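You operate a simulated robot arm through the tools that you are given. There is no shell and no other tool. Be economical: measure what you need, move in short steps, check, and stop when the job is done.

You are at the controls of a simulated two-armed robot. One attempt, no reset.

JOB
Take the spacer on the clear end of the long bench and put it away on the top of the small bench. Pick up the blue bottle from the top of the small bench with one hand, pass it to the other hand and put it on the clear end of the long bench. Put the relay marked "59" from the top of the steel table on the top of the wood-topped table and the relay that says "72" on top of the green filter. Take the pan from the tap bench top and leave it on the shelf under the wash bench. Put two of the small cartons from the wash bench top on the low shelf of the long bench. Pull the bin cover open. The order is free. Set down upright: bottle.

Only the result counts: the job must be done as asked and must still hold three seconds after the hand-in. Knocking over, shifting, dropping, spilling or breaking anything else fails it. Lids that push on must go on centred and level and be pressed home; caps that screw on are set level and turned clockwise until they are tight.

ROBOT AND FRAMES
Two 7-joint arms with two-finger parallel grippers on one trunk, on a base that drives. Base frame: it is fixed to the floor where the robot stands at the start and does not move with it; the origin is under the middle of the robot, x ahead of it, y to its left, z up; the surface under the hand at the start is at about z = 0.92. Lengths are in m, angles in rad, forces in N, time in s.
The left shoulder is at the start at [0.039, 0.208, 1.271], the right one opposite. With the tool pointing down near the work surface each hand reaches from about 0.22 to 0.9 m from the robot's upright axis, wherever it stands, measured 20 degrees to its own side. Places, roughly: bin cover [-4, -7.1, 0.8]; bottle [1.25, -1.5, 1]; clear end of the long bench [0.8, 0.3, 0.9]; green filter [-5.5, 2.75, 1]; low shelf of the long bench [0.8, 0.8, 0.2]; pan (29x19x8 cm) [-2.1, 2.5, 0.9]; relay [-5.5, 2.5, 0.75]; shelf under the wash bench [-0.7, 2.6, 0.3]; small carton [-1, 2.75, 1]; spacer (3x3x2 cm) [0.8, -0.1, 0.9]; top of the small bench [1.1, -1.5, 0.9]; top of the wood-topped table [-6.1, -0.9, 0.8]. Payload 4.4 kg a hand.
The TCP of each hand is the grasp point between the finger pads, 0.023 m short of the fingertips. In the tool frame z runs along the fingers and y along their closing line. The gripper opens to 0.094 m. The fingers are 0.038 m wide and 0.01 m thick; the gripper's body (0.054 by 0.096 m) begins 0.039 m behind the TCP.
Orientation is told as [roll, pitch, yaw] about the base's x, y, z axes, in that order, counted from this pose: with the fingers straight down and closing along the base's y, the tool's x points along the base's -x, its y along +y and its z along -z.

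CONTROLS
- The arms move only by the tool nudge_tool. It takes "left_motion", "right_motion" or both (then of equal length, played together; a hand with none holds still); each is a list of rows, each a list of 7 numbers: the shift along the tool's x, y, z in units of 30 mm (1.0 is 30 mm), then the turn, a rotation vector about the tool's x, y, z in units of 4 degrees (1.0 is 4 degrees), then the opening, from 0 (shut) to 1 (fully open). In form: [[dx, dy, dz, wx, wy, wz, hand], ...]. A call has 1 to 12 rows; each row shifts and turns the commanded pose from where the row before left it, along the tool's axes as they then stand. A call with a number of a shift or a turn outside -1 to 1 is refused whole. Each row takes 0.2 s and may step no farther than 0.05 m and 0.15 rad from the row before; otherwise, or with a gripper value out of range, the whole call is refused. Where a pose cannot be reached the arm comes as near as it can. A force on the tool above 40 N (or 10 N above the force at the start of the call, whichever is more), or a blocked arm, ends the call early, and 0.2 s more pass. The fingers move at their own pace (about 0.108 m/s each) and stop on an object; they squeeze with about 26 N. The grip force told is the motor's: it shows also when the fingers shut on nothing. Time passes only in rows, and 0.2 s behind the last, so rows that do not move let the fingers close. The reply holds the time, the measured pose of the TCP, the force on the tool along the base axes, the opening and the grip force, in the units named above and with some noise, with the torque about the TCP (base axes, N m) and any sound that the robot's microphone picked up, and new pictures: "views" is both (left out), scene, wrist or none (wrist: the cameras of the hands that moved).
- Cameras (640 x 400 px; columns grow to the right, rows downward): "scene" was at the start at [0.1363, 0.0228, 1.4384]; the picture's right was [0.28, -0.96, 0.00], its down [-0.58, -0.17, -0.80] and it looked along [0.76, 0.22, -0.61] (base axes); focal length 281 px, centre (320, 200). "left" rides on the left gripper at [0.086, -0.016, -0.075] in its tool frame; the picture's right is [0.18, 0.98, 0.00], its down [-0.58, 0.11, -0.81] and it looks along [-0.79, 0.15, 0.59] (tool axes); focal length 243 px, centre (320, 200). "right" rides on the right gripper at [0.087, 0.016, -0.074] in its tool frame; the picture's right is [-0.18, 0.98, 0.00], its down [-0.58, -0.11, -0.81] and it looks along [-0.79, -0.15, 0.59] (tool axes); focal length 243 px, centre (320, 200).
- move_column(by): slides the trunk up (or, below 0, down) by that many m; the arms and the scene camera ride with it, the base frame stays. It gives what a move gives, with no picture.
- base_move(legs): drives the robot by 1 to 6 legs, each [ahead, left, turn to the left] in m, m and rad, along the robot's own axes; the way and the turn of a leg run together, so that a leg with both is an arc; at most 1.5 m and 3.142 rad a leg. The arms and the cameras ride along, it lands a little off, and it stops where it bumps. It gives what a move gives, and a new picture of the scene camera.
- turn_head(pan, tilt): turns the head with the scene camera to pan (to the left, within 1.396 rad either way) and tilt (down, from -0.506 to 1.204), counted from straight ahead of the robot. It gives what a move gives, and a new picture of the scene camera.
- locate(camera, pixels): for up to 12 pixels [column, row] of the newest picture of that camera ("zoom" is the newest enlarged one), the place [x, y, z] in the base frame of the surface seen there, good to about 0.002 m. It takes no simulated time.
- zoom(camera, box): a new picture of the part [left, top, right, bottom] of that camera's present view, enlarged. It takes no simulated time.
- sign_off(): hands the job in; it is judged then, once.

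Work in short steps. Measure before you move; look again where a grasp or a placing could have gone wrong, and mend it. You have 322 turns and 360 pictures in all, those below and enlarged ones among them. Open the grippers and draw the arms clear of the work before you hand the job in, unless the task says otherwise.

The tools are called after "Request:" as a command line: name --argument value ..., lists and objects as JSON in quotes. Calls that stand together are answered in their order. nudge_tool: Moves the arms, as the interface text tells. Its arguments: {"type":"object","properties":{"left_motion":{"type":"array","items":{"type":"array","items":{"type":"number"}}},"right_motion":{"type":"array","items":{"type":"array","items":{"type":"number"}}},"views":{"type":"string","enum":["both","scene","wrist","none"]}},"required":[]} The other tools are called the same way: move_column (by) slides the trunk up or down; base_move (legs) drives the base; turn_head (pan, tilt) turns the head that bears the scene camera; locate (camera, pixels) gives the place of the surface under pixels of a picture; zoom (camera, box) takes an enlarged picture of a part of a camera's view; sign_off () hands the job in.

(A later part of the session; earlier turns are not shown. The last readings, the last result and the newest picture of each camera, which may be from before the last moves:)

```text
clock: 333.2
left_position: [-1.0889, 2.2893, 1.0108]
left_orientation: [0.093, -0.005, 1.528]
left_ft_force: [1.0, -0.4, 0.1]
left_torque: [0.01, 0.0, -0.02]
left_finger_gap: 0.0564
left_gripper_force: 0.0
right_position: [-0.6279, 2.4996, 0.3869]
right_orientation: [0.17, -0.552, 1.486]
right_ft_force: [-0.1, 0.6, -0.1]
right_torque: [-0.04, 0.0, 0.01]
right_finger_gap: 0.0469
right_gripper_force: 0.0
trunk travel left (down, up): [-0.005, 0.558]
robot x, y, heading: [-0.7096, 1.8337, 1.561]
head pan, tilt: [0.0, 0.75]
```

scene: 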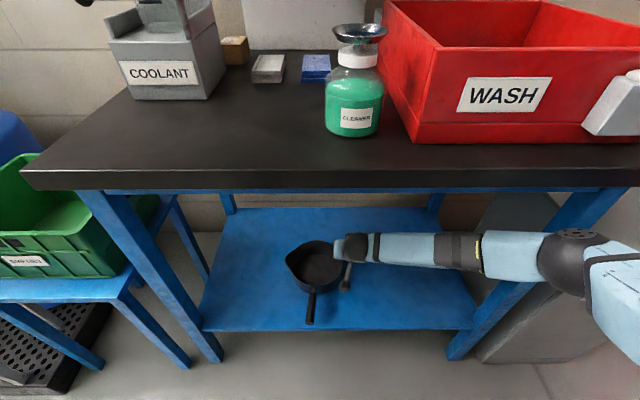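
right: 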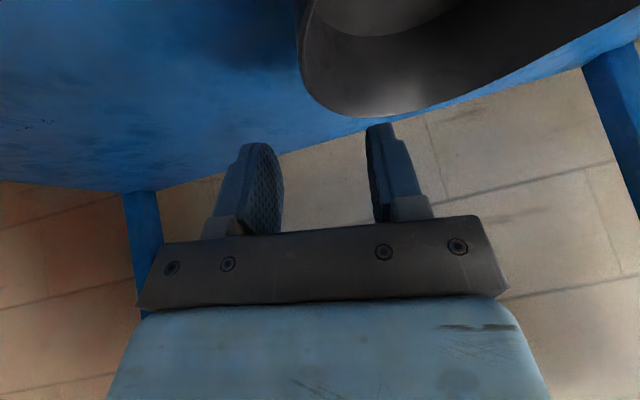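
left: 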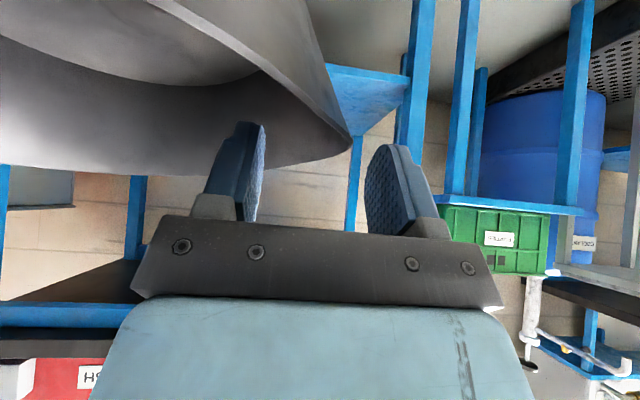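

Pan stands on the shelf; hand is above the rim. Rise 2 cm more and back out.

Request:
nudge_tool --right_motion '[[-0.3, 0, -0.55, 0, 0, 0, 0.5], [-0.3, 0, -0.55, 0, 0, 0, 0.5]]' --views "none"

Request:
base_move --legs '[[-0.65, 0, 0]]'

Request:
zoom --camera "scene" --box '[230, 120, 440, 260]'

```text
clock: 333.8
left_position: [-1.0882, 2.2887, 1.011]
left_orientation: [0.094, -0.006, 1.528]
left_ft_force: [0.5, 0.0, -0.4]
left_torque: [-0.04, 0.01, 0.0]
left_finger_gap: 0.0562
left_gripper_force: 0.0
right_position: [-0.6242, 2.4995, 0.4243]
right_orientation: [0.171, -0.552, 1.489]
right_ft_force: [0.1, 0.1, 0.3]
right_torque: [0.01, -0.01, 0.0]
right_finger_gap: 0.0472
right_gripper_force: 0.1
trunk travel left (down, up): [-0.005, 0.558]
robot x, y, heading: [-0.7092, 1.8366, 1.557]
head pan, tilt: [0.0, 0.75]
```

```text
clock: 337.4
left_position: [-1.0951, 1.6345, 1.0097]
left_orientation: [0.093, -0.004, 1.533]
left_ft_force: [0.6, -0.1, 0.4]
left_torque: [-0.02, 0.02, -0.03]
left_finger_gap: 0.0566
left_gripper_force: 0.1
right_position: [-0.6302, 1.8466, 0.4229]
right_orientation: [0.171, -0.551, 1.491]
right_ft_force: [-0.4, 0.0, 0.1]
right_torque: [0.03, 0.0, 0.02]
right_finger_gap: 0.047
right_gripper_force: 0.0
trunk travel left (down, up): [-0.005, 0.558]
robot x, y, heading: [-0.7152, 1.1849, 1.569]
head pan, tilt: [0.0, 0.75]
```

scene: 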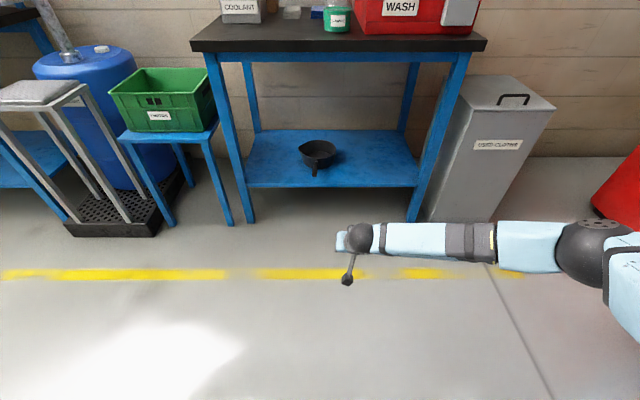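

```text
2.86 times, centred on (335, 190) of scene
```

zoom: 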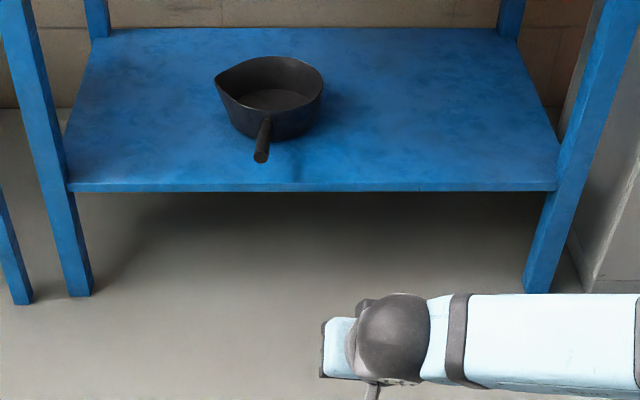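

Pan is well placed on the shelf. Raise the trunk and restore the right hand to pointing down at travel height.

Request:
move_column --by 0.345

Request:
nudge_tool --right_motion '[[0, 0, -0.5, 0.14, 0.79, -0.1, 0.6], [0, 0, -0.5, 0.14, 0.79, -0.1, 0.6], [0, 0, -0.5, 0.14, 0.79, -0.1, 0.6], [0, 0, -0.5, 0.14, 0.79, -0.1, 0.6], [0, 0, -0.5, 0.14, 0.79, -0.1, 0.6], [0, 0, -0.5, 0.14, 0.79, -0.1, 0.6], [0, 0, -0.5, 0.14, 0.79, -0.1, 0.6], [0, 0, -0.5, 0.14, 0.79, -0.1, 0.6], [0, 0, -0.5, 0.14, 0.79, -0.1, 0.6], [0, 0, -0.5, 0.14, 0.79, -0.1, 0.6], [0, 0, -1, 0, 0, 0, 1], [0, 0, -1, 0, 0, 0, 1]]' --views "none"

Request:
nudge_tool --right_motion '[[0, 0, -1, 0, 0, 0, 1], [0, 0, -1, 0, 0, 0, 1], [0, 0, -1, 0, 0, 0, 1], [0, 0, -1, 0, 0, 0, 1], [0, 0, -1, 0, 0, 0, 1]]' --left_motion '[[0, -0.5, 0, 0, 0, 0, 1], [0, -0.5, 0, 0, 0, 0, 1], [0, -0.5, 0, 0, 0, 0, 1], [0, -0.5, 0, 0, 0, 0, 1], [0, -0.5, 0, 0, 0, 0, 1]]' --views "none"

```text
clock: 340.8
left_position: [-1.0948, 1.6348, 1.3548]
left_orientation: [0.094, -0.005, 1.535]
left_ft_force: [0.1, -0.2, -1.0]
left_torque: [0.02, 0.01, -0.06]
left_finger_gap: 0.0565
left_gripper_force: 0.1
right_position: [-0.6297, 1.8474, 0.7683]
right_orientation: [0.171, -0.553, 1.493]
right_ft_force: [-0.4, 0.6, -0.3]
right_torque: [0.0, 0.0, -0.01]
right_finger_gap: 0.0472
right_gripper_force: 0.1
trunk travel left (down, up): [-0.35, 0.213]
robot x, y, heading: [-0.7142, 1.1834, 1.568]
head pan, tilt: [0.0, 0.75]
```

```text
clock: 343.4
left_position: [-1.0944, 1.6348, 1.356]
left_orientation: [0.093, -0.004, 1.534]
left_ft_force: [-0.6, 0.2, 1.0]
left_torque: [-0.02, -0.04, 0.02]
left_finger_gap: 0.0563
left_gripper_force: 0.1
right_position: [-0.6142, 1.8004, 0.9698]
right_orientation: [0.034, -0.008, 1.621]
right_ft_force: [0.4, 0.0, -0.5]
right_torque: [0.01, -0.02, 0.02]
right_finger_gap: 0.0941
right_gripper_force: 0.1
trunk travel left (down, up): [-0.35, 0.213]
robot x, y, heading: [-0.7167, 1.1836, 1.564]
head pan, tilt: [0.0, 0.75]
```

```text
clock: 344.6
left_position: [-1.0199, 1.6323, 1.3487]
left_orientation: [0.094, -0.006, 1.533]
left_ft_force: [0.5, -1.3, 0.2]
left_torque: [0.0, -0.02, 0.0]
left_finger_gap: 0.0938
left_gripper_force: 0.2
right_position: [-0.609, 1.8008, 1.119]
right_orientation: [0.033, -0.01, 1.623]
right_ft_force: [0.0, -0.1, 0.5]
right_torque: [0.02, -0.01, 0.0]
right_finger_gap: 0.0942
right_gripper_force: 0.0
trunk travel left (down, up): [-0.35, 0.213]
robot x, y, heading: [-0.7164, 1.1837, 1.569]
head pan, tilt: [0.0, 0.75]
```

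Level the hands; and look left for the route to the steel table.

Request:
nudge_tool --left_motion '[[0.5, 0, 0.9, 0.45, 0, 0, 1], [0.5, 0, 0.9, 0.45, 0, 0, 1], [0.5, 0, 0.9, 0.45, 0, 0, 1], [0, 0, 0.9, 0, 0, 0, 1], [0, 0, 0.9, 0, 0, 0, 1]]' --right_motion '[[0.8, 0, 0, 0.23, 0, 0.35, 1], [0.8, 0, 0, 0.23, 0, 0.35, 1], [0.8, 0, 0, 0, 0, 0, 1], [0.8, 0, 0, 0, 0, 0, 1], [0.8, 0, -0.5, 0, 0, 0, 1]]' --views "none"

Request:
turn_head --pan 1.3 --tilt 0.3

```text
clock: 345.8
left_position: [-1.0271, 1.586, 1.2128]
left_orientation: [-0.002, -0.007, 1.534]
left_ft_force: [-0.3, 0.3, -0.9]
left_torque: [0.04, 0.02, -0.01]
left_finger_gap: 0.0941
left_gripper_force: 0.1
right_position: [-0.6053, 1.6792, 1.1336]
right_orientation: [0.002, -0.008, 1.572]
right_ft_force: [-0.4, -0.3, 0.7]
right_torque: [-0.02, 0.03, 0.02]
right_finger_gap: 0.0941
right_gripper_force: 0.1
trunk travel left (down, up): [-0.35, 0.213]
robot x, y, heading: [-0.7163, 1.1828, 1.567]
head pan, tilt: [0.0, 0.75]
```

```text
clock: 347.3
left_position: [-1.0272, 1.5869, 1.2142]
left_orientation: [0.001, -0.005, 1.534]
left_ft_force: [-0.1, 0.5, -0.1]
left_torque: [0.03, 0.01, -0.04]
left_finger_gap: 0.094
left_gripper_force: 0.0
right_position: [-0.6071, 1.6804, 1.1325]
right_orientation: [0.001, -0.008, 1.573]
right_ft_force: [-1.0, 0.2, -0.4]
right_torque: [0.02, 0.0, -0.01]
right_finger_gap: 0.0938
right_gripper_force: 0.0
trunk travel left (down, up): [-0.35, 0.213]
robot x, y, heading: [-0.713, 1.1823, 1.564]
head pan, tilt: [1.3, 0.3]
```

scene: 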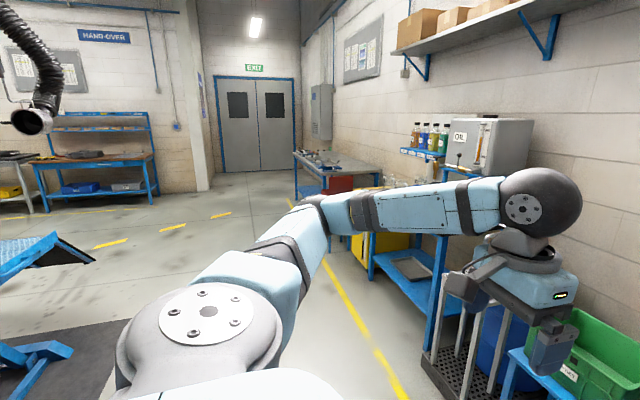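

Request:
locate --camera "scene" --pixels '[[92, 262], [55, 235], [70, 350], [320, 185], [300, 180], [350, 175], [340, 155], [150, 190], [45, 170], [430, 245]]'

Request:
base_move --legs '[[0, 1.5, 0], [0, 1.5, 0]]'

```text
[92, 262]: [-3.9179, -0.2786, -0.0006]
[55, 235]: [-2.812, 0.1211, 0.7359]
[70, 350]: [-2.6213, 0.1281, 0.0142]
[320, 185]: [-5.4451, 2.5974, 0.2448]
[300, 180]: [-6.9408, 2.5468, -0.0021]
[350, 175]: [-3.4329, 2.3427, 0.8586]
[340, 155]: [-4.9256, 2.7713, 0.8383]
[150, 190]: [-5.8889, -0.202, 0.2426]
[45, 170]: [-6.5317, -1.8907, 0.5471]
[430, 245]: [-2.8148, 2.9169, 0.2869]
```

```text
clock: 373.6
left_position: [-4.0304, 1.6154, 1.214]
left_orientation: [-0.001, -0.006, 1.523]
left_ft_force: [-0.5, -0.4, 0.5]
left_torque: [-0.03, 0.0, -0.05]
left_finger_gap: 0.0941
left_gripper_force: 0.1
right_position: [-3.6108, 1.7031, 1.133]
right_orientation: [0.002, -0.009, 1.561]
right_ft_force: [0.5, 0.5, -0.2]
right_torque: [0.01, 0.01, -0.05]
right_finger_gap: 0.0938
right_gripper_force: 0.2
trunk travel left (down, up): [-0.35, 0.213]
robot x, y, heading: [-3.725, 1.2032, 1.555]
head pan, tilt: [1.3, 0.3]
```

scene: 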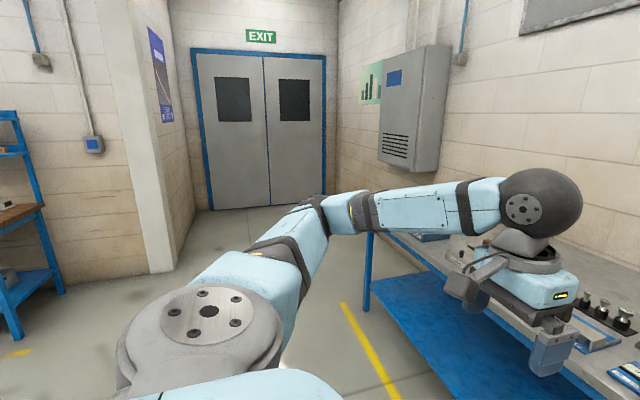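

Continue left ~1.55 m toward the steel table and look straight.

Request:
base_move --legs '[[0, 1.5, 0.015]]'

Request:
turn_head --pan 0.0 --tilt 0.5

```text
clock: 386.8
left_position: [-5.5326, 1.6187, 1.2131]
left_orientation: [0.001, -0.003, 1.541]
left_ft_force: [0.1, 0.4, 1.2]
left_torque: [0.0, -0.01, -0.01]
left_finger_gap: 0.0941
left_gripper_force: 0.1
right_position: [-5.1141, 1.7161, 1.1335]
right_orientation: [0.003, -0.007, 1.581]
right_ft_force: [0.5, -0.1, 0.0]
right_torque: [-0.04, -0.01, -0.01]
right_finger_gap: 0.0941
right_gripper_force: 0.1
trunk travel left (down, up): [-0.35, 0.213]
robot x, y, heading: [-5.2214, 1.22, 1.578]
head pan, tilt: [1.3, 0.3]
```

scene: 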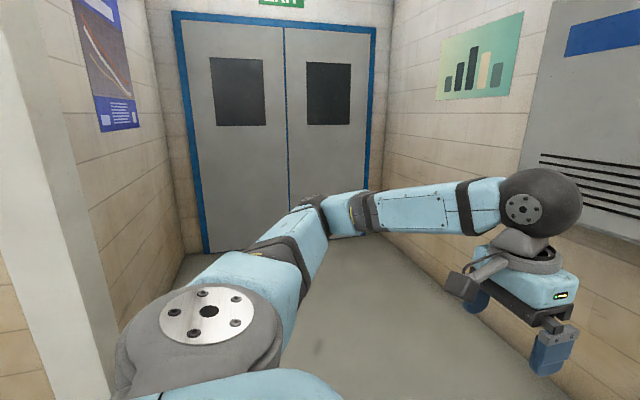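

```text
clock: 388.3
left_position: [-5.5336, 1.6186, 1.2141]
left_orientation: [-0.001, -0.006, 1.541]
left_ft_force: [-0.1, -0.9, 0.0]
left_torque: [-0.01, -0.01, -0.01]
left_finger_gap: 0.0943
left_gripper_force: 0.1
right_position: [-5.1139, 1.714, 1.1332]
right_orientation: [0.002, -0.009, 1.58]
right_ft_force: [-0.2, -0.8, 0.0]
right_torque: [-0.01, -0.01, 0.03]
right_finger_gap: 0.0943
right_gripper_force: 0.1
trunk travel left (down, up): [-0.35, 0.213]
robot x, y, heading: [-5.2194, 1.2172, 1.57]
head pan, tilt: [0.0, 0.499]
```

scene: 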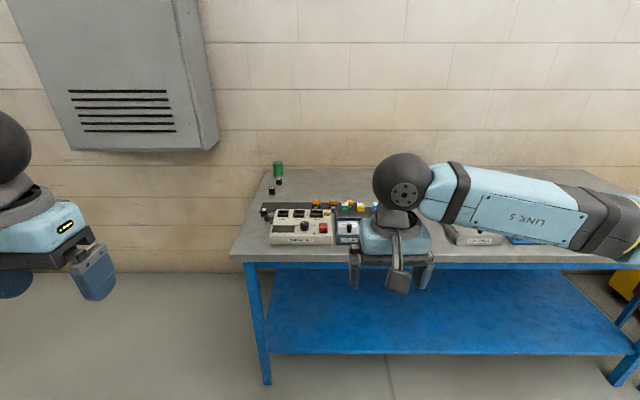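

The green filter is at (277,170), with relay-like blocks near (271,190),(264,212). Zoom.

Request:
zoom --camera "scene" --box '[240, 150, 400, 250]'

Request:
locate --camera "scene" --pixels '[[277, 164], [277, 178], [271, 188], [264, 212], [263, 217], [310, 230], [300, 245], [240, 250], [390, 258]]'

```text
4.00 times, centred on (320, 200) of scene
```

zoom: 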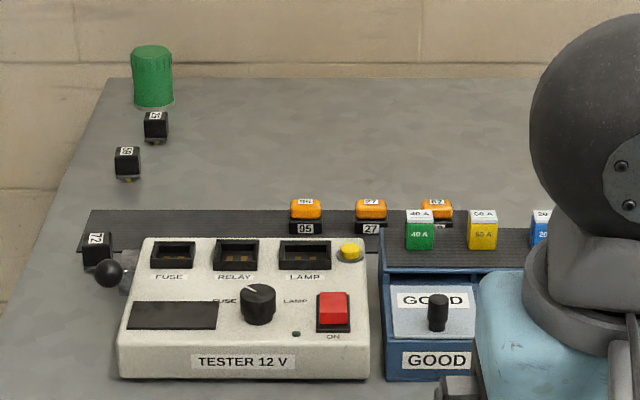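

```text
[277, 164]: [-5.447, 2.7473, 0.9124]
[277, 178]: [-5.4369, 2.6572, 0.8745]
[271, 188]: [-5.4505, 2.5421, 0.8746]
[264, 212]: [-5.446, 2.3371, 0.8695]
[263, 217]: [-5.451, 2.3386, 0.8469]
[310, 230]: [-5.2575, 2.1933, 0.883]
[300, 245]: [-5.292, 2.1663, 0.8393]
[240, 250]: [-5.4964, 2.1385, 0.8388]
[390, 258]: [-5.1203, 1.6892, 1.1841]
```

I drive closer for a better look.

Request:
base_move --legs '[[0.45, 0.1, 0]]'

Request:
turn_head --pan 0.0 --tilt 0.7

Request:
zoom --camera "scene" --box '[200, 100, 400, 240]'

```text
clock: 391.1
left_position: [-5.6351, 2.069, 1.2132]
left_orientation: [0.0, -0.004, 1.54]
left_ft_force: [0.0, 0.3, 0.4]
left_torque: [0.02, -0.05, 0.0]
left_finger_gap: 0.094
left_gripper_force: 0.0
right_position: [-5.2138, 2.1652, 1.1326]
right_orientation: [0.002, -0.009, 1.579]
right_ft_force: [0.5, 0.6, 0.3]
right_torque: [0.01, -0.03, -0.03]
right_finger_gap: 0.0941
right_gripper_force: 0.0
trunk travel left (down, up): [-0.35, 0.213]
robot x, y, heading: [-5.3223, 1.667, 1.573]
head pan, tilt: [0.0, 0.499]
```

scene: 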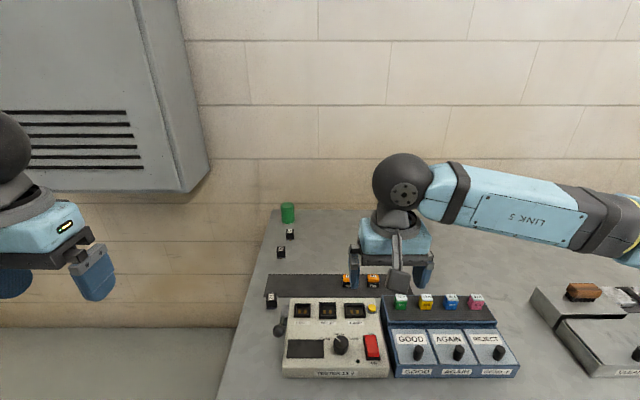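

```text
clock: 391.8
left_position: [-5.634, 2.0691, 1.2135]
left_orientation: [0.0, -0.005, 1.539]
left_ft_force: [-0.1, -0.2, 0.0]
left_torque: [0.03, -0.04, 0.01]
left_finger_gap: 0.0939
left_gripper_force: 0.2
right_position: [-5.214, 2.1643, 1.1331]
right_orientation: [0.002, -0.009, 1.577]
right_ft_force: [-0.3, 0.6, -0.3]
right_torque: [0.02, -0.08, 0.0]
right_finger_gap: 0.0943
right_gripper_force: 0.2
trunk travel left (down, up): [-0.35, 0.213]
robot x, y, heading: [-5.3235, 1.6678, 1.576]
head pan, tilt: [0.0, 0.7]
```

scene: 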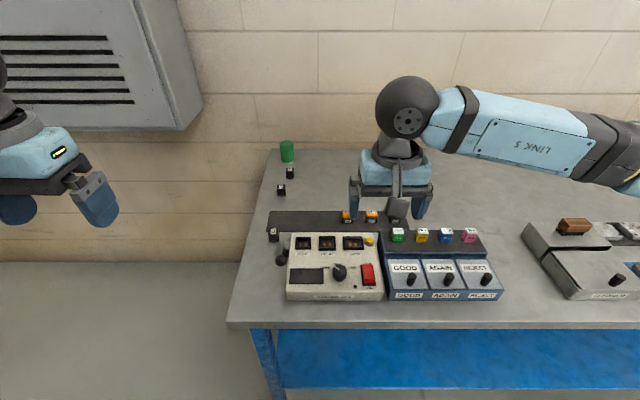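

```text
2.86 times, centred on (300, 170) of scene
```

zoom: 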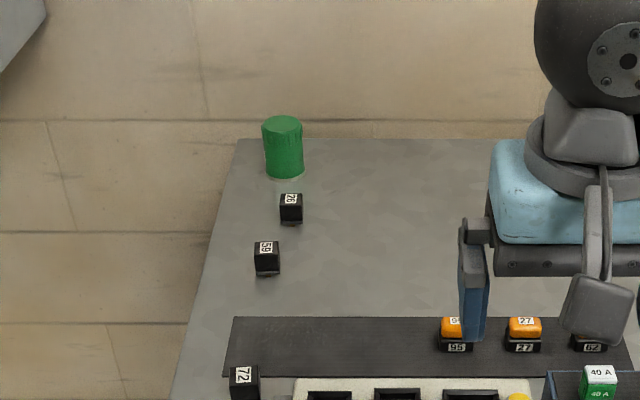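

Request:
zoom --camera "scene" --box '[260, 130, 320, 250]'

```text
3.33 times, centred on (290, 190) of scene
```

zoom: 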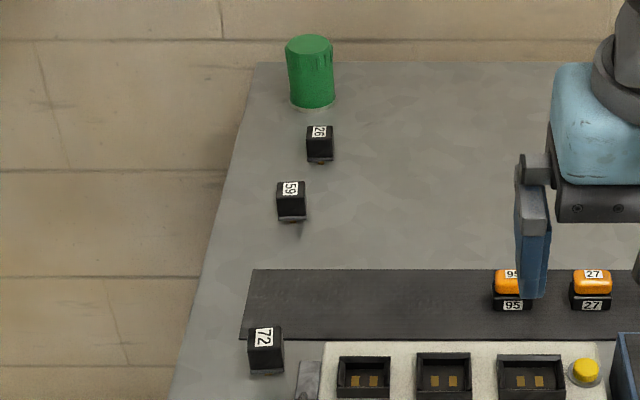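

Request:
zoom --camera "scene" --box '[264, 160, 306, 200]'

Request:
locate --camera "zoom" --pixels '[[320, 200]]'

```text
10.00 times, centred on (285, 180) of scene
```

zoom: 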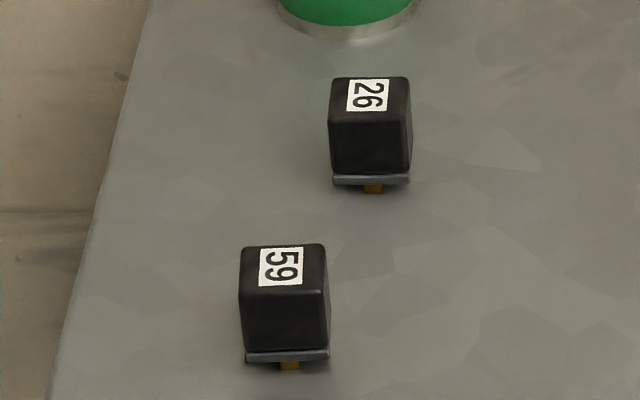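

```text
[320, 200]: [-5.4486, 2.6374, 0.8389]
```

I measure relays 59 and 72, and the filter top.

Request:
locate --camera "zoom" --pixels '[[245, 288], [322, 288], [248, 250], [321, 250], [285, 268], [285, 350], [288, 366], [285, 390]]'

Request:
zoom --camera "scene" --box '[258, 215, 308, 245]'

```text
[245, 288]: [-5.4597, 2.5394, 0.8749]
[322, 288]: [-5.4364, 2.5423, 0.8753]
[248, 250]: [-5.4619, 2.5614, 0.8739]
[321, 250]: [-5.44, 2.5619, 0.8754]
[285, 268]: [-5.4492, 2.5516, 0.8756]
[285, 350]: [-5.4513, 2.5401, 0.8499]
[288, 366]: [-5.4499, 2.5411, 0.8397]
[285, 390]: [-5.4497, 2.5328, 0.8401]
```

```text
12.80 times, centred on (283, 230) of scene
```

zoom: 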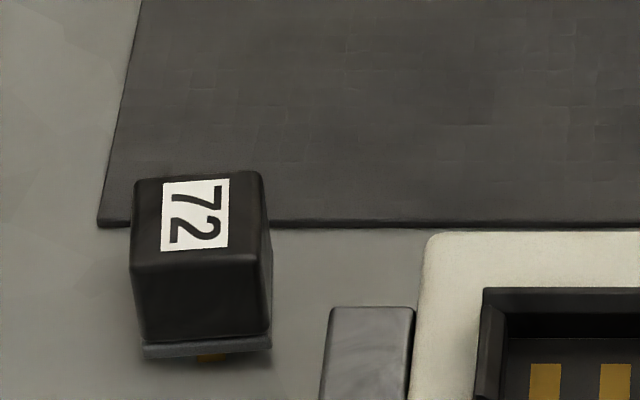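

Request:
locate --camera "zoom" --pixels '[[140, 255], [258, 250], [145, 185], [255, 178], [200, 215], [200, 340], [372, 330], [180, 385]]'

Request:
zoom --camera "scene" --box '[264, 130, 312, 170]'

```text
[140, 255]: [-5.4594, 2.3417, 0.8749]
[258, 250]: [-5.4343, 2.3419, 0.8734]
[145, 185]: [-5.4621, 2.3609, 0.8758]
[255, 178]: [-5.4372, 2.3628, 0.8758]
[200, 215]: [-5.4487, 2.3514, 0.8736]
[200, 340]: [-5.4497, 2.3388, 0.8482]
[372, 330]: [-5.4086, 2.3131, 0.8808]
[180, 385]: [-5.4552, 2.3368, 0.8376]
```

```text
10.00 times, centred on (288, 150) of scene
```

zoom: 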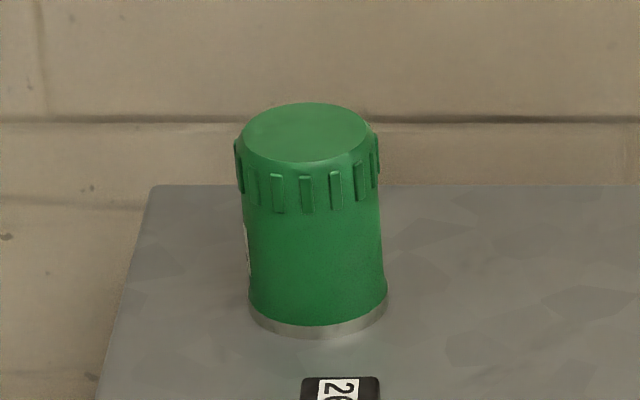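

Request:
locate --camera "zoom" --pixels '[[307, 132], [248, 135], [366, 132], [307, 160], [307, 106], [320, 330], [315, 250]]'

```text
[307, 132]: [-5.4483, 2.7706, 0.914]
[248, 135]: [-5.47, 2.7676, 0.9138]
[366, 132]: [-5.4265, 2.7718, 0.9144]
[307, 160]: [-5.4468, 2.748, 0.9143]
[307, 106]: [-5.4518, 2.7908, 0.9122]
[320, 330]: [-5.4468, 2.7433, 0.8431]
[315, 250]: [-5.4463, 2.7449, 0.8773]
```

Request:
zoom --camera "scene" --box '[262, 220, 302, 272]'

Request:
locate --camera "scene" --pixels '[[282, 258], [282, 253], [286, 247], [287, 242], [279, 258], [290, 240]]'

```text
7.69 times, centred on (282, 246) of scene
```

zoom: 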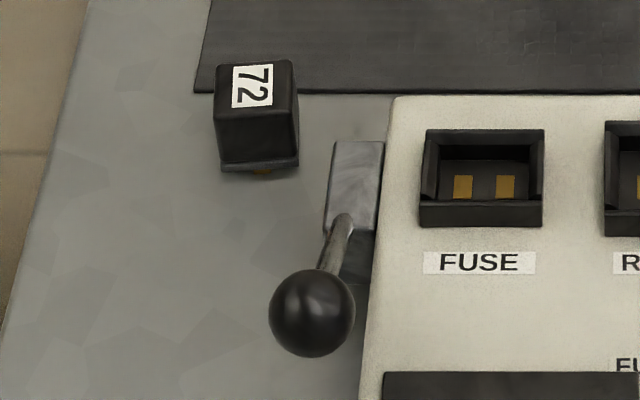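

```text
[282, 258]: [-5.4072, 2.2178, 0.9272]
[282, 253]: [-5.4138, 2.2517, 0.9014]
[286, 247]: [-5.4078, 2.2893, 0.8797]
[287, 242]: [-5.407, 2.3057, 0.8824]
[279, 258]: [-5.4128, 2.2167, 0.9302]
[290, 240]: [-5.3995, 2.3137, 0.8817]
```

Filter centre (-5.4485,2.770), top 0.914; 59 at (-5.450,2.551), 72 at (-5.448,2.352). From the front the filter is too far (1.1 m), so I plan to stand at the table's left end, heading ~40°. Check the wall cabinet and table edge.

Request:
locate --camera "scene" --pixels '[[202, 100], [185, 128], [60, 120], [100, 128], [230, 318], [262, 160], [250, 220], [120, 300], [60, 380], [210, 180]]'

```text
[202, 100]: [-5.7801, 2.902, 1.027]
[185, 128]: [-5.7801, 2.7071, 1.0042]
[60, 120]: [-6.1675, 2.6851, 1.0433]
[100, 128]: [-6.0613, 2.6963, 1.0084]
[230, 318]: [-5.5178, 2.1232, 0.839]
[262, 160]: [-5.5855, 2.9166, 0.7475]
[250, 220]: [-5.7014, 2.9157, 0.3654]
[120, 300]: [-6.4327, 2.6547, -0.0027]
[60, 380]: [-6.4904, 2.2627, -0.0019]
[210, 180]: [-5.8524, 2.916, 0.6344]
```

The cabinet (bottom z≈1.0, front y 2.70, x<-5.78) limits the left side. I'll stand at about (-5.85,2.12) heading ≈1.13 rad, using the right hand. First tuck the hands, then go around.

Request:
nudge_tool --left_motion '[[0.8, 0, 0, 0, 0, 0, 1], [0.8, 0, 0, 0, 0, 0, 1], [0.8, 0, 0, 0, 0, 0, 1], [0.8, 0, 0, 0, 0, 0, 1]]' --right_motion '[[0.9, 0, -0.5, 0, 0, 0, 1], [0.9, 0, -0.5, 0, 0, 0, 1], [0.9, 0, -0.5, 0, 0, 0, 1], [0.9, 0, -0.5, 0, 0, 0, 1]]' --views "none"

Request:
base_move --legs '[[-0.3, 0, 0], [0, 0.62, 0], [0, 0, -0.44]]'

```text
clock: 392.8
left_position: [-5.6381, 1.9869, 1.2188]
left_orientation: [0.0, -0.005, 1.539]
left_ft_force: [0.2, -0.1, -0.1]
left_torque: [0.01, 0.01, -0.01]
left_finger_gap: 0.0941
left_gripper_force: 0.0
left hand out of reach, approached as far as the arm can: row 4
right_position: [-5.2142, 2.0537, 1.1922]
right_orientation: [0.0, -0.009, 1.581]
right_ft_force: [-1.2, 0.3, -0.5]
right_torque: [0.0, -0.02, 0.0]
right_finger_gap: 0.0939
right_gripper_force: 0.1
trunk travel left (down, up): [-0.35, 0.213]
robot x, y, heading: [-5.3182, 1.6666, 1.571]
head pan, tilt: [0.0, 0.7]
```

```text
clock: 401.6
left_position: [-6.093, 1.791, 1.219]
left_orientation: [-0.001, -0.005, 1.097]
left_ft_force: [0.6, 1.1, 0.0]
left_torque: [-0.02, 0.01, 0.01]
left_finger_gap: 0.094
left_gripper_force: 0.0
right_position: [-5.6809, 1.6728, 1.1915]
right_orientation: [0.001, -0.009, 1.135]
right_ft_force: [-0.5, -0.1, -0.1]
right_torque: [0.01, 0.02, 0.03]
right_finger_gap: 0.0936
right_gripper_force: 0.1
trunk travel left (down, up): [-0.35, 0.213]
robot x, y, heading: [-5.9411, 1.3639, 1.132]
head pan, tilt: [0.0, 0.7]
```

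scene: 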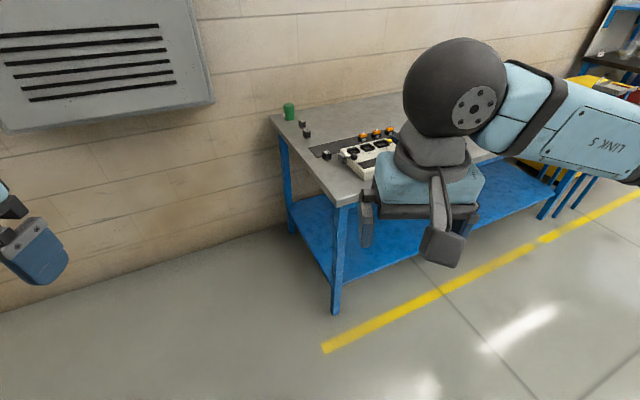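

Drive to the table's left end.

Request:
base_move --legs '[[0, 0.24, 0], [0.71, 0, 0]]'

Request:
turn_head --pan -0.15 --tilt 0.75

```text
clock: 407.9
left_position: [-6.0079, 2.5385, 1.2182]
left_orientation: [0.0, -0.004, 1.094]
left_ft_force: [-0.6, 1.0, 0.4]
left_torque: [-0.03, -0.02, 0.01]
left_finger_gap: 0.0941
left_gripper_force: 0.1
right_position: [-5.5949, 2.4158, 1.1922]
right_orientation: [0.002, -0.009, 1.135]
right_ft_force: [-0.1, -0.7, -0.2]
right_torque: [0.0, -0.02, 0.02]
right_finger_gap: 0.0941
right_gripper_force: 0.0
trunk travel left (down, up): [-0.35, 0.213]
robot x, y, heading: [-5.8589, 2.1133, 1.123]
head pan, tilt: [0.0, 0.7]
```

scene: 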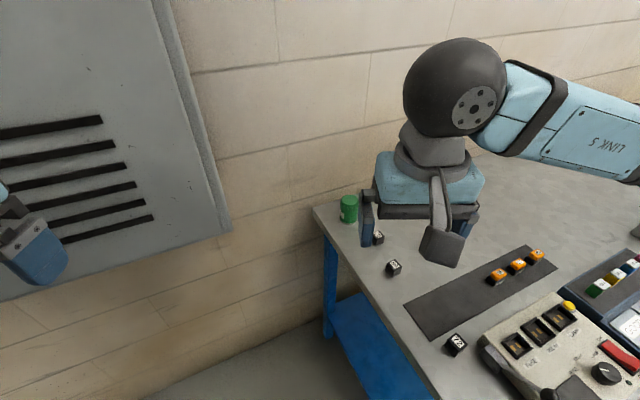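

```text
clock: 408.6
left_position: [-6.0079, 2.538, 1.2178]
left_orientation: [0.003, -0.005, 1.095]
left_ft_force: [0.2, 0.0, -0.5]
left_torque: [-0.04, 0.03, -0.01]
left_finger_gap: 0.0939
left_gripper_force: 0.1
right_position: [-5.5942, 2.4175, 1.1913]
right_orientation: [0.001, -0.009, 1.134]
right_ft_force: [-0.6, 0.1, -0.3]
right_torque: [0.01, 0.0, 0.0]
right_finger_gap: 0.0942
right_gripper_force: 0.1
trunk travel left (down, up): [-0.35, 0.213]
robot x, y, heading: [-5.8601, 2.1111, 1.128]
head pan, tilt: [-0.15, 0.75]
```

scene: 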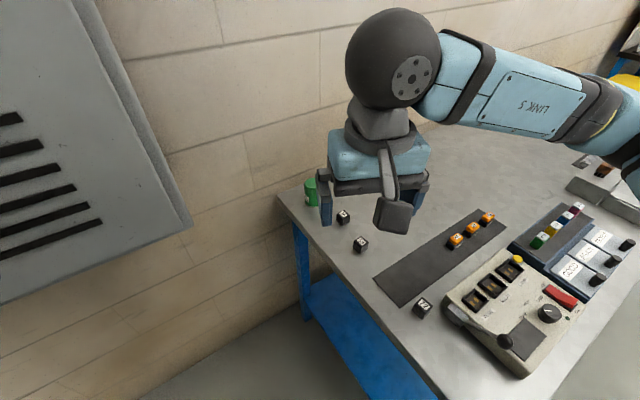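

Right hand: rotate to yaw 1.57 and move above relay 72.

Request:
nudge_tool --right_motion '[[0, 0, 0.7, 0, 0, -0.89, 0.6], [0, 0, 0.7, 0, 0, -0.89, 0.6], [0, 0, 0.7, 0, 0, -0.89, 0.6], [0, 0, 0.7, 0, 0, -0.89, 0.6], [0, 0, 0.7, 0, 0, -0.89, 0.6], [0, 0, 0.7, 0, 0, -0.89, 0.6], [0, 0, 0.7, 0, 0, -0.89, 0.6], [0.436, -0.97, 0, 0, 0, 0, 0.6], [0.436, -0.97, 0, 0, 0, 0, 0.6], [0.436, -0.97, 0, 0, 0, 0, 0.6], [0.436, -0.97, 0, 0, 0, 0, 0.6], [0.436, -0.97, 0, 0, 0, 0, 0.6]]' --views "both"

```text
clock: 411.2
left_position: [-6.0067, 2.5356, 1.2209]
left_orientation: [-0.001, -0.005, 1.096]
left_ft_force: [-1.0, -0.5, 0.4]
left_torque: [0.03, -0.01, 0.0]
left_finger_gap: 0.0938
left_gripper_force: 0.1
right_position: [-5.4494, 2.3508, 1.0441]
right_orientation: [-0.001, -0.011, 1.572]
right_ft_force: [-0.3, 0.0, -0.6]
right_torque: [0.01, 0.01, 0.01]
right_finger_gap: 0.0565
right_gripper_force: 0.0
trunk travel left (down, up): [-0.35, 0.213]
robot x, y, heading: [-5.8603, 2.1131, 1.127]
head pan, tilt: [-0.15, 0.75]
```

scene: 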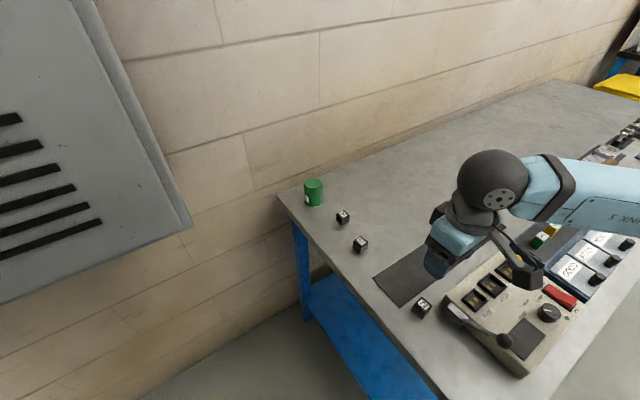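
right: 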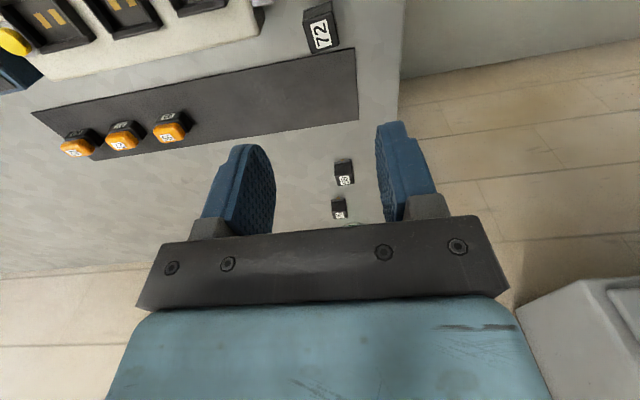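

Request:
locate --camera "right" --pixels '[[309, 28], [338, 40], [320, 35], [330, 12], [313, 50], [268, 15]]'

```text
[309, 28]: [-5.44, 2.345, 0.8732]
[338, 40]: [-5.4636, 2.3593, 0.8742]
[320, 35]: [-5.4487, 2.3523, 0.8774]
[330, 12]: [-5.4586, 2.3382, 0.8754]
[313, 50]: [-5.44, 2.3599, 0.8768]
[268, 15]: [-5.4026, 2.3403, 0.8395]
```

Aligned. Descend to 0.871 with gap 47 mm and grip 72.

Request:
nudge_tool --right_motion '[[0, 0, 1, 0, 0, 0, 0.5], [0, 0, 1, 0, 0, 0, 0.5], [0, 0, 1, 0, 0, 0, 0.5], [0, 0, 1, 0, 0, 0, 0.5], [0, 0, 1, 0, 0, 0, 0.5], [0, 0, 0.75, 0, 0, 0, 0.5], [0, 0, 0, 0, 0, 0, 0.5]]' --views "both"

```text
clock: 412.8
left_position: [-6.007, 2.5376, 1.2195]
left_orientation: [-0.002, -0.004, 1.095]
left_ft_force: [-0.2, 0.2, 0.1]
left_torque: [0.0, -0.01, 0.0]
left_finger_gap: 0.0939
left_gripper_force: 0.0
right_position: [-5.4477, 2.3537, 0.8714]
right_orientation: [-0.001, -0.009, 1.57]
right_ft_force: [-0.2, 0.8, 0.6]
right_torque: [-0.04, 0.0, -0.02]
right_finger_gap: 0.0469
right_gripper_force: 0.0
trunk travel left (down, up): [-0.35, 0.213]
robot x, y, heading: [-5.8585, 2.1097, 1.131]
head pan, tilt: [-0.15, 0.75]
```

scene: 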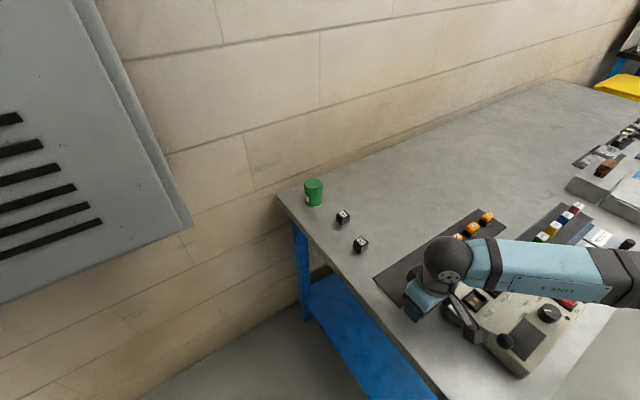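
right: 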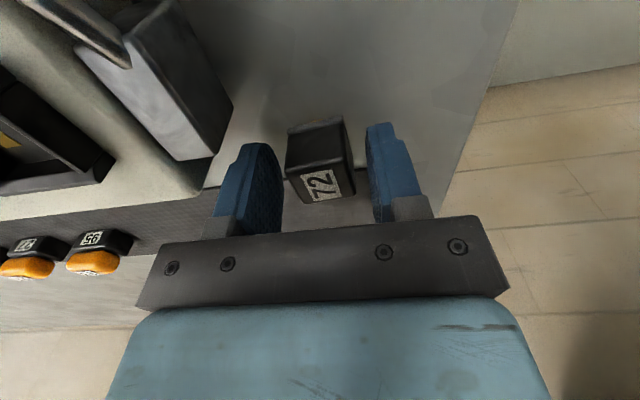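

Relay 72 is between the fingers and clear of the lever. Close and lift.

Request:
nudge_tool --right_motion '[[0, 0, 0, 0, 0, 0, 0], [0, 0, 0, 0, 0, 0, 0], [0, 0, 0, 0, 0, 0, 0], [0, 0, -0.6, 0, 0, 0, 0], [0, 0, -1, 0, 0, 0, 0], [0, 0, -1, 0, 0, 0, 0], [0, 0, -1, 0, 0, 0, 0], [0, 0, -1, 0, 0, 0, 0]]' --views "wrist"

```text
clock: 414.6
left_position: [-6.007, 2.5376, 1.2191]
left_orientation: [0.0, -0.005, 1.096]
left_ft_force: [-0.5, 0.0, 0.1]
left_torque: [-0.03, 0.01, 0.01]
left_finger_gap: 0.0939
left_gripper_force: 0.0
right_position: [-5.4476, 2.3531, 1.0112]
right_orientation: [-0.001, -0.008, 1.567]
right_ft_force: [0.0, -0.3, -0.3]
right_torque: [0.02, -0.02, -0.04]
right_finger_gap: 0.0273
right_gripper_force: 26.0
trunk travel left (down, up): [-0.35, 0.213]
robot x, y, heading: [-5.8572, 2.1077, 1.124]
head pan, tilt: [-0.15, 0.75]
```

right: 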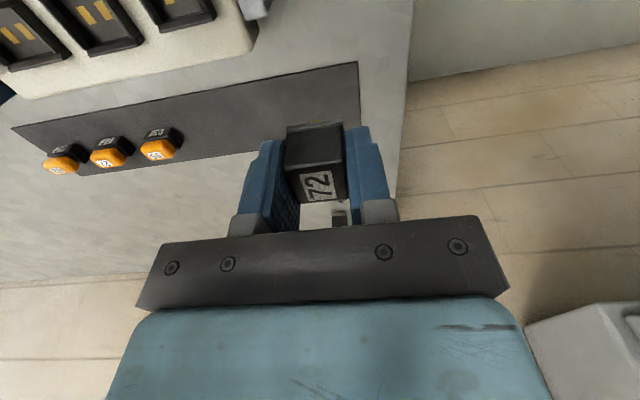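

Gripped. Move +y toward the filter (0.36 m first).

Request:
nudge_tool --right_motion '[[-1, 0, 0, 0, 0, 0, 0], [-1, 0, 0, 0, 0, 0, 0], [-1, 0, 0, 0, 0, 0, 0], [-1, 0, 0, 0, 0, 0, 0], [-1, 0, 0, 0, 0, 0, 0], [-1, 0, 0, 0, 0, 0, 0], [-1, 0, 0, 0, 0, 0, 0], [-1, 0, 0, 0, 0, 0, 0], [-1, 0, 0, 0, 0, 0, 0], [-1, 0, 0, 0, 0, 0, 0], [-1, 0, 0, 0, 0, 0, 0], [-1, 0, 0, 0, 0, 0, 0]]' --views "both"

```text
clock: 417.2
left_position: [-6.008, 2.5379, 1.218]
left_orientation: [-0.002, -0.004, 1.098]
left_ft_force: [-0.3, -0.8, 1.1]
left_torque: [-0.01, -0.01, 0.0]
left_finger_gap: 0.094
left_gripper_force: 0.1
right_position: [-5.4484, 2.7135, 1.0126]
right_orientation: [-0.005, -0.01, 1.571]
right_ft_force: [0.4, -0.1, -0.7]
right_torque: [-0.01, 0.05, -0.03]
right_finger_gap: 0.0272
right_gripper_force: 25.8
trunk travel left (down, up): [-0.35, 0.213]
robot x, y, heading: [-5.8574, 2.1115, 1.131]
head pan, tilt: [-0.15, 0.75]
```

scene: 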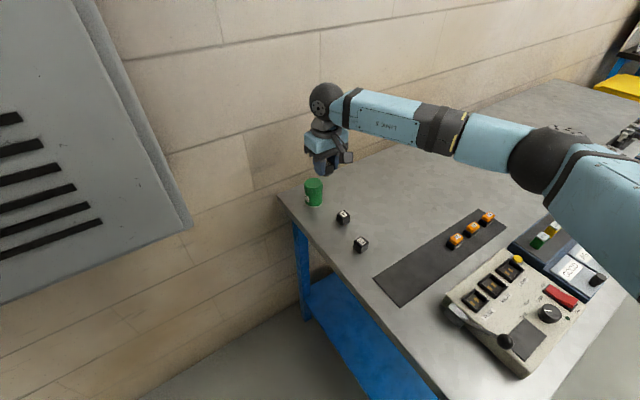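
right: 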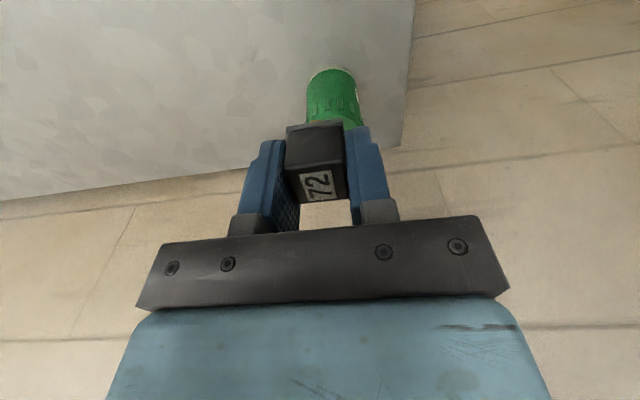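

Request:
zoom --camera "scene" --box '[295, 165, 345, 215]'

```text
8.00 times, centred on (320, 190) of scene
```

zoom: 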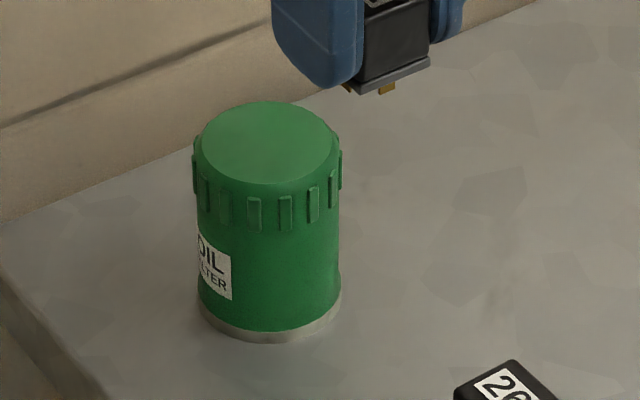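

Request:
locate --camera "zoom" --pixels '[[268, 142], [204, 145], [332, 140], [268, 104], [268, 180], [405, 60], [395, 92], [370, 90]]'

```text
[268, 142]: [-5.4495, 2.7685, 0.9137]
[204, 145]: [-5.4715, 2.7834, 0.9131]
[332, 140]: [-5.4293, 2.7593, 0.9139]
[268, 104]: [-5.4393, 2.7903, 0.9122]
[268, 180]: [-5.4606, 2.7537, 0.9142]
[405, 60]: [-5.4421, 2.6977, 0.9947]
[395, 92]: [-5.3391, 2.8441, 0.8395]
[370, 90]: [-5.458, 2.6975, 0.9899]
```

Filter top centre (-5.450,2.7715). Move 62 mm further, lower to just above.

Request:
nudge_tool --right_motion '[[-0.7, 0.05, 0, 0, 0.15, 0, 0], [-0.7, 0, 0, 0, 0, 0, 0], [-0.68, 0, 0, 0, 0, 0, 0], [0, 0, 0.7, 0, 0, 0, 0], [0, 0, 0.7, 0, 0, 0, 0], [0, 0, 0.5, 0, 0, 0, 0], [0, 0, 0, 0, 0, 0, 0]]' --views "none"

Request:
zoom --camera "scene" --box '[285, 155, 345, 215]'

```text
clock: 418.8
left_position: [-6.0073, 2.5371, 1.2189]
left_orientation: [0.002, -0.005, 1.097]
left_ft_force: [0.6, -0.6, -0.6]
left_torque: [0.03, -0.02, 0.02]
left_finger_gap: 0.0941
left_gripper_force: 0.0
right_position: [-5.4486, 2.7748, 0.9564]
right_orientation: [-0.002, 0.002, 1.57]
right_ft_force: [-0.1, 0.6, -1.2]
right_torque: [0.01, 0.02, 0.0]
right_finger_gap: 0.0272
right_gripper_force: 25.9
trunk travel left (down, up): [-0.35, 0.213]
robot x, y, heading: [-5.8611, 2.113, 1.13]
head pan, tilt: [-0.15, 0.75]
```

```text
6.67 times, centred on (315, 185) of scene
```

zoom: 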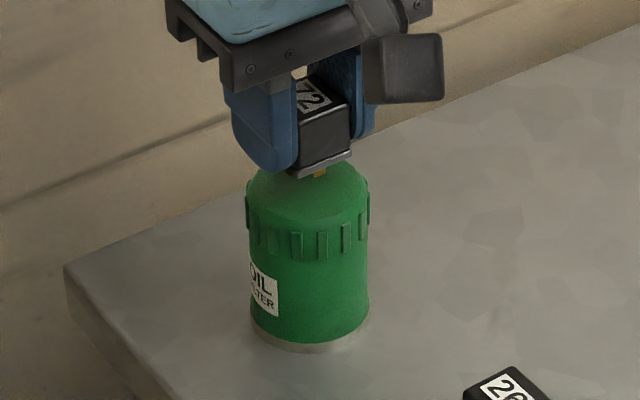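

Above the filter centre. Lower ~9 mm gently.

Request:
nudge_tool --right_motion '[[0, 0, 0.15, 0, 0, 0, 0], [0, 0, 0.1, 0, 0, 0, 0], [0, 0, 0.05, 0, 0, 0, 0], [0, 0, 0, 0, 0, 0, 0]]' --views "none"

Request:
zoom --camera "scene" --box '[285, 155, 345, 215]'

```text
clock: 419.8
left_position: [-6.0077, 2.5363, 1.2189]
left_orientation: [-0.002, -0.006, 1.094]
left_ft_force: [0.1, 0.0, 0.8]
left_torque: [0.0, 0.03, -0.01]
left_finger_gap: 0.0941
left_gripper_force: 0.0
right_position: [-5.4493, 2.7742, 0.9476]
right_orientation: [-0.001, 0.002, 1.568]
right_ft_force: [0.4, -0.1, -0.7]
right_torque: [-0.02, -0.02, 0.02]
right_finger_gap: 0.0271
right_gripper_force: 26.0
trunk travel left (down, up): [-0.35, 0.213]
robot x, y, heading: [-5.8625, 2.1162, 1.13]
head pan, tilt: [-0.15, 0.75]
```

```text
6.67 times, centred on (315, 185) of scene
```

zoom: 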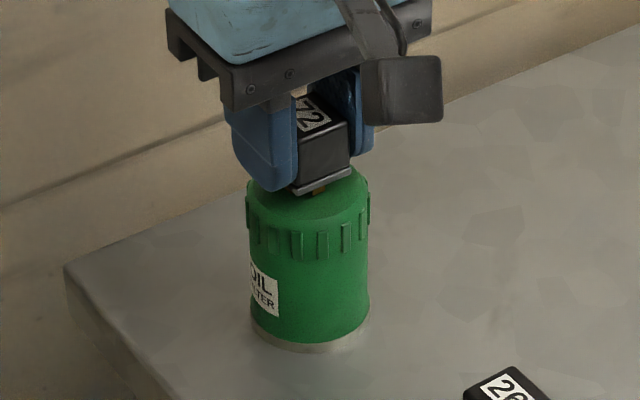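

Request:
nudge_tool --right_motion '[[0, 0, 0.05, 0, 0, 0, 0], [0, 0, 0, 0, 0, 0, 0]]' --views "none"

```text
clock: 420.4
left_position: [-6.007, 2.5364, 1.2195]
left_orientation: [0.001, -0.004, 1.095]
left_ft_force: [-0.5, -0.8, -0.8]
left_torque: [0.03, -0.03, 0.0]
left_finger_gap: 0.0939
left_gripper_force: 0.1
right_position: [-5.4488, 2.775, 0.9466]
right_orientation: [-0.002, 0.0, 1.569]
right_ft_force: [0.5, 0.5, 3.2]
right_torque: [0.06, 0.0, -0.04]
right_finger_gap: 0.0273
right_gripper_force: 26.5
trunk travel left (down, up): [-0.35, 0.213]
robot x, y, heading: [-5.8611, 2.1058, 1.123]
head pan, tilt: [-0.15, 0.75]
```

Light contact (≈4 N). Release and rise.

Request:
nudge_tool --right_motion '[[0, 0, 0, 0, 0, 0, 0.35], [0, 0, 0, 0, 0, 0, 0.5], [0, 0, 0, 0, 0, 0, 0.5], [0, 0, -0.3, 0, 0, 0, 0.5], [0, 0, -0.7, 0, 0, 0, 0.5], [0, 0, -1, 0, 0, 0, 0.5], [0, 0, -1, 0, 0, 0, 0.5]]' --views "wrist"

Request:
zoom --camera "scene" --box '[285, 155, 345, 215]'

```text
clock: 422.0
left_position: [-6.007, 2.5364, 1.2189]
left_orientation: [-0.001, -0.004, 1.096]
left_ft_force: [-0.6, -0.8, 0.4]
left_torque: [-0.01, 0.0, -0.01]
left_finger_gap: 0.094
left_gripper_force: 0.0
right_position: [-5.4509, 2.7755, 1.0363]
right_orientation: [-0.002, 0.001, 1.571]
right_ft_force: [-0.7, -1.4, -0.6]
right_torque: [0.01, 0.04, 0.01]
right_finger_gap: 0.0466
right_gripper_force: 0.0
trunk travel left (down, up): [-0.35, 0.213]
robot x, y, heading: [-5.8558, 2.1114, 1.122]
head pan, tilt: [-0.15, 0.75]
```

right: 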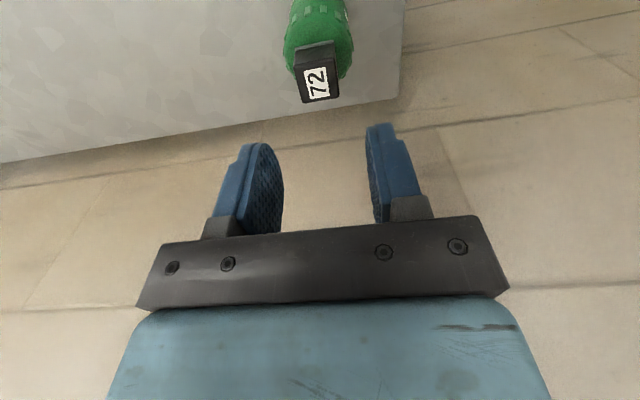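

```text
6.67 times, centred on (315, 185) of scene
```

zoom: 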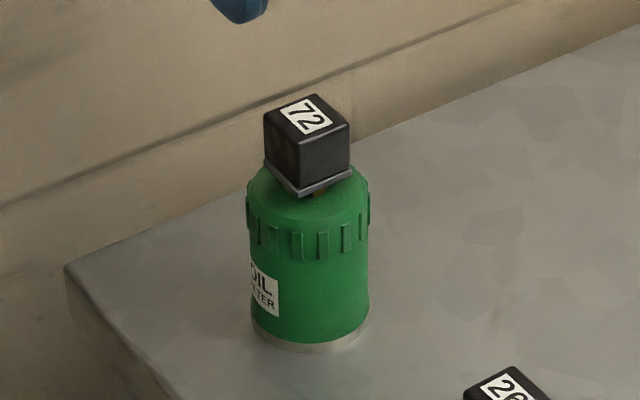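

Relay 72 stands on the filter. Move the right hand back over relay 59.

Request:
nudge_tool --right_motion '[[0.94, -0.03, 0, 0, 0, 0, 0.5], [0.94, 0, 0, 0, 0, 0, 0.5], [0.94, 0, 0, 0, 0, 0, 0.5], [0.94, 0, 0, 0, 0, 0, 0.5], [0.94, 0, 0, 0, 0, 0, 0.5], [0.94, 0, 0, 0, 0, 0, 0.5], [0.94, 0, 0, 0, 0, 0, 0.5], [0.9, 0, 0, 0, 0, 0, 0.5], [0, 0, 0, 0, 0, 0, 0.5]]' --views "wrist"

```text
clock: 424.0
left_position: [-6.0075, 2.5381, 1.2191]
left_orientation: [-0.002, -0.004, 1.095]
left_ft_force: [-0.2, 0.5, -0.8]
left_torque: [-0.01, -0.01, -0.01]
left_finger_gap: 0.0941
left_gripper_force: 0.1
right_position: [-5.4491, 2.5521, 1.036]
right_orientation: [-0.002, 0.002, 1.569]
right_ft_force: [0.3, 0.0, 0.8]
right_torque: [0.02, 0.02, 0.02]
right_finger_gap: 0.0469
right_gripper_force: 0.0
trunk travel left (down, up): [-0.35, 0.213]
robot x, y, heading: [-5.8612, 2.1119, 1.128]
head pan, tilt: [-0.15, 0.75]
```

right: 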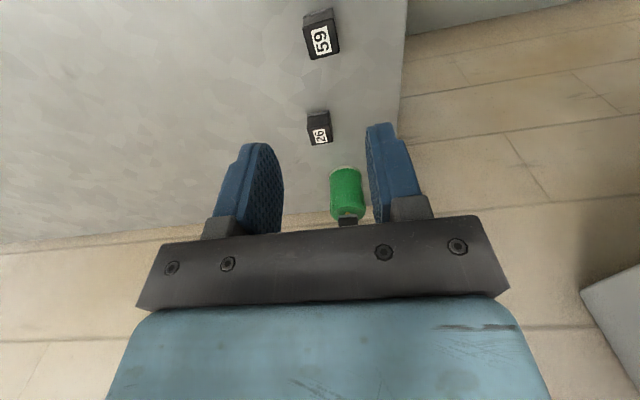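

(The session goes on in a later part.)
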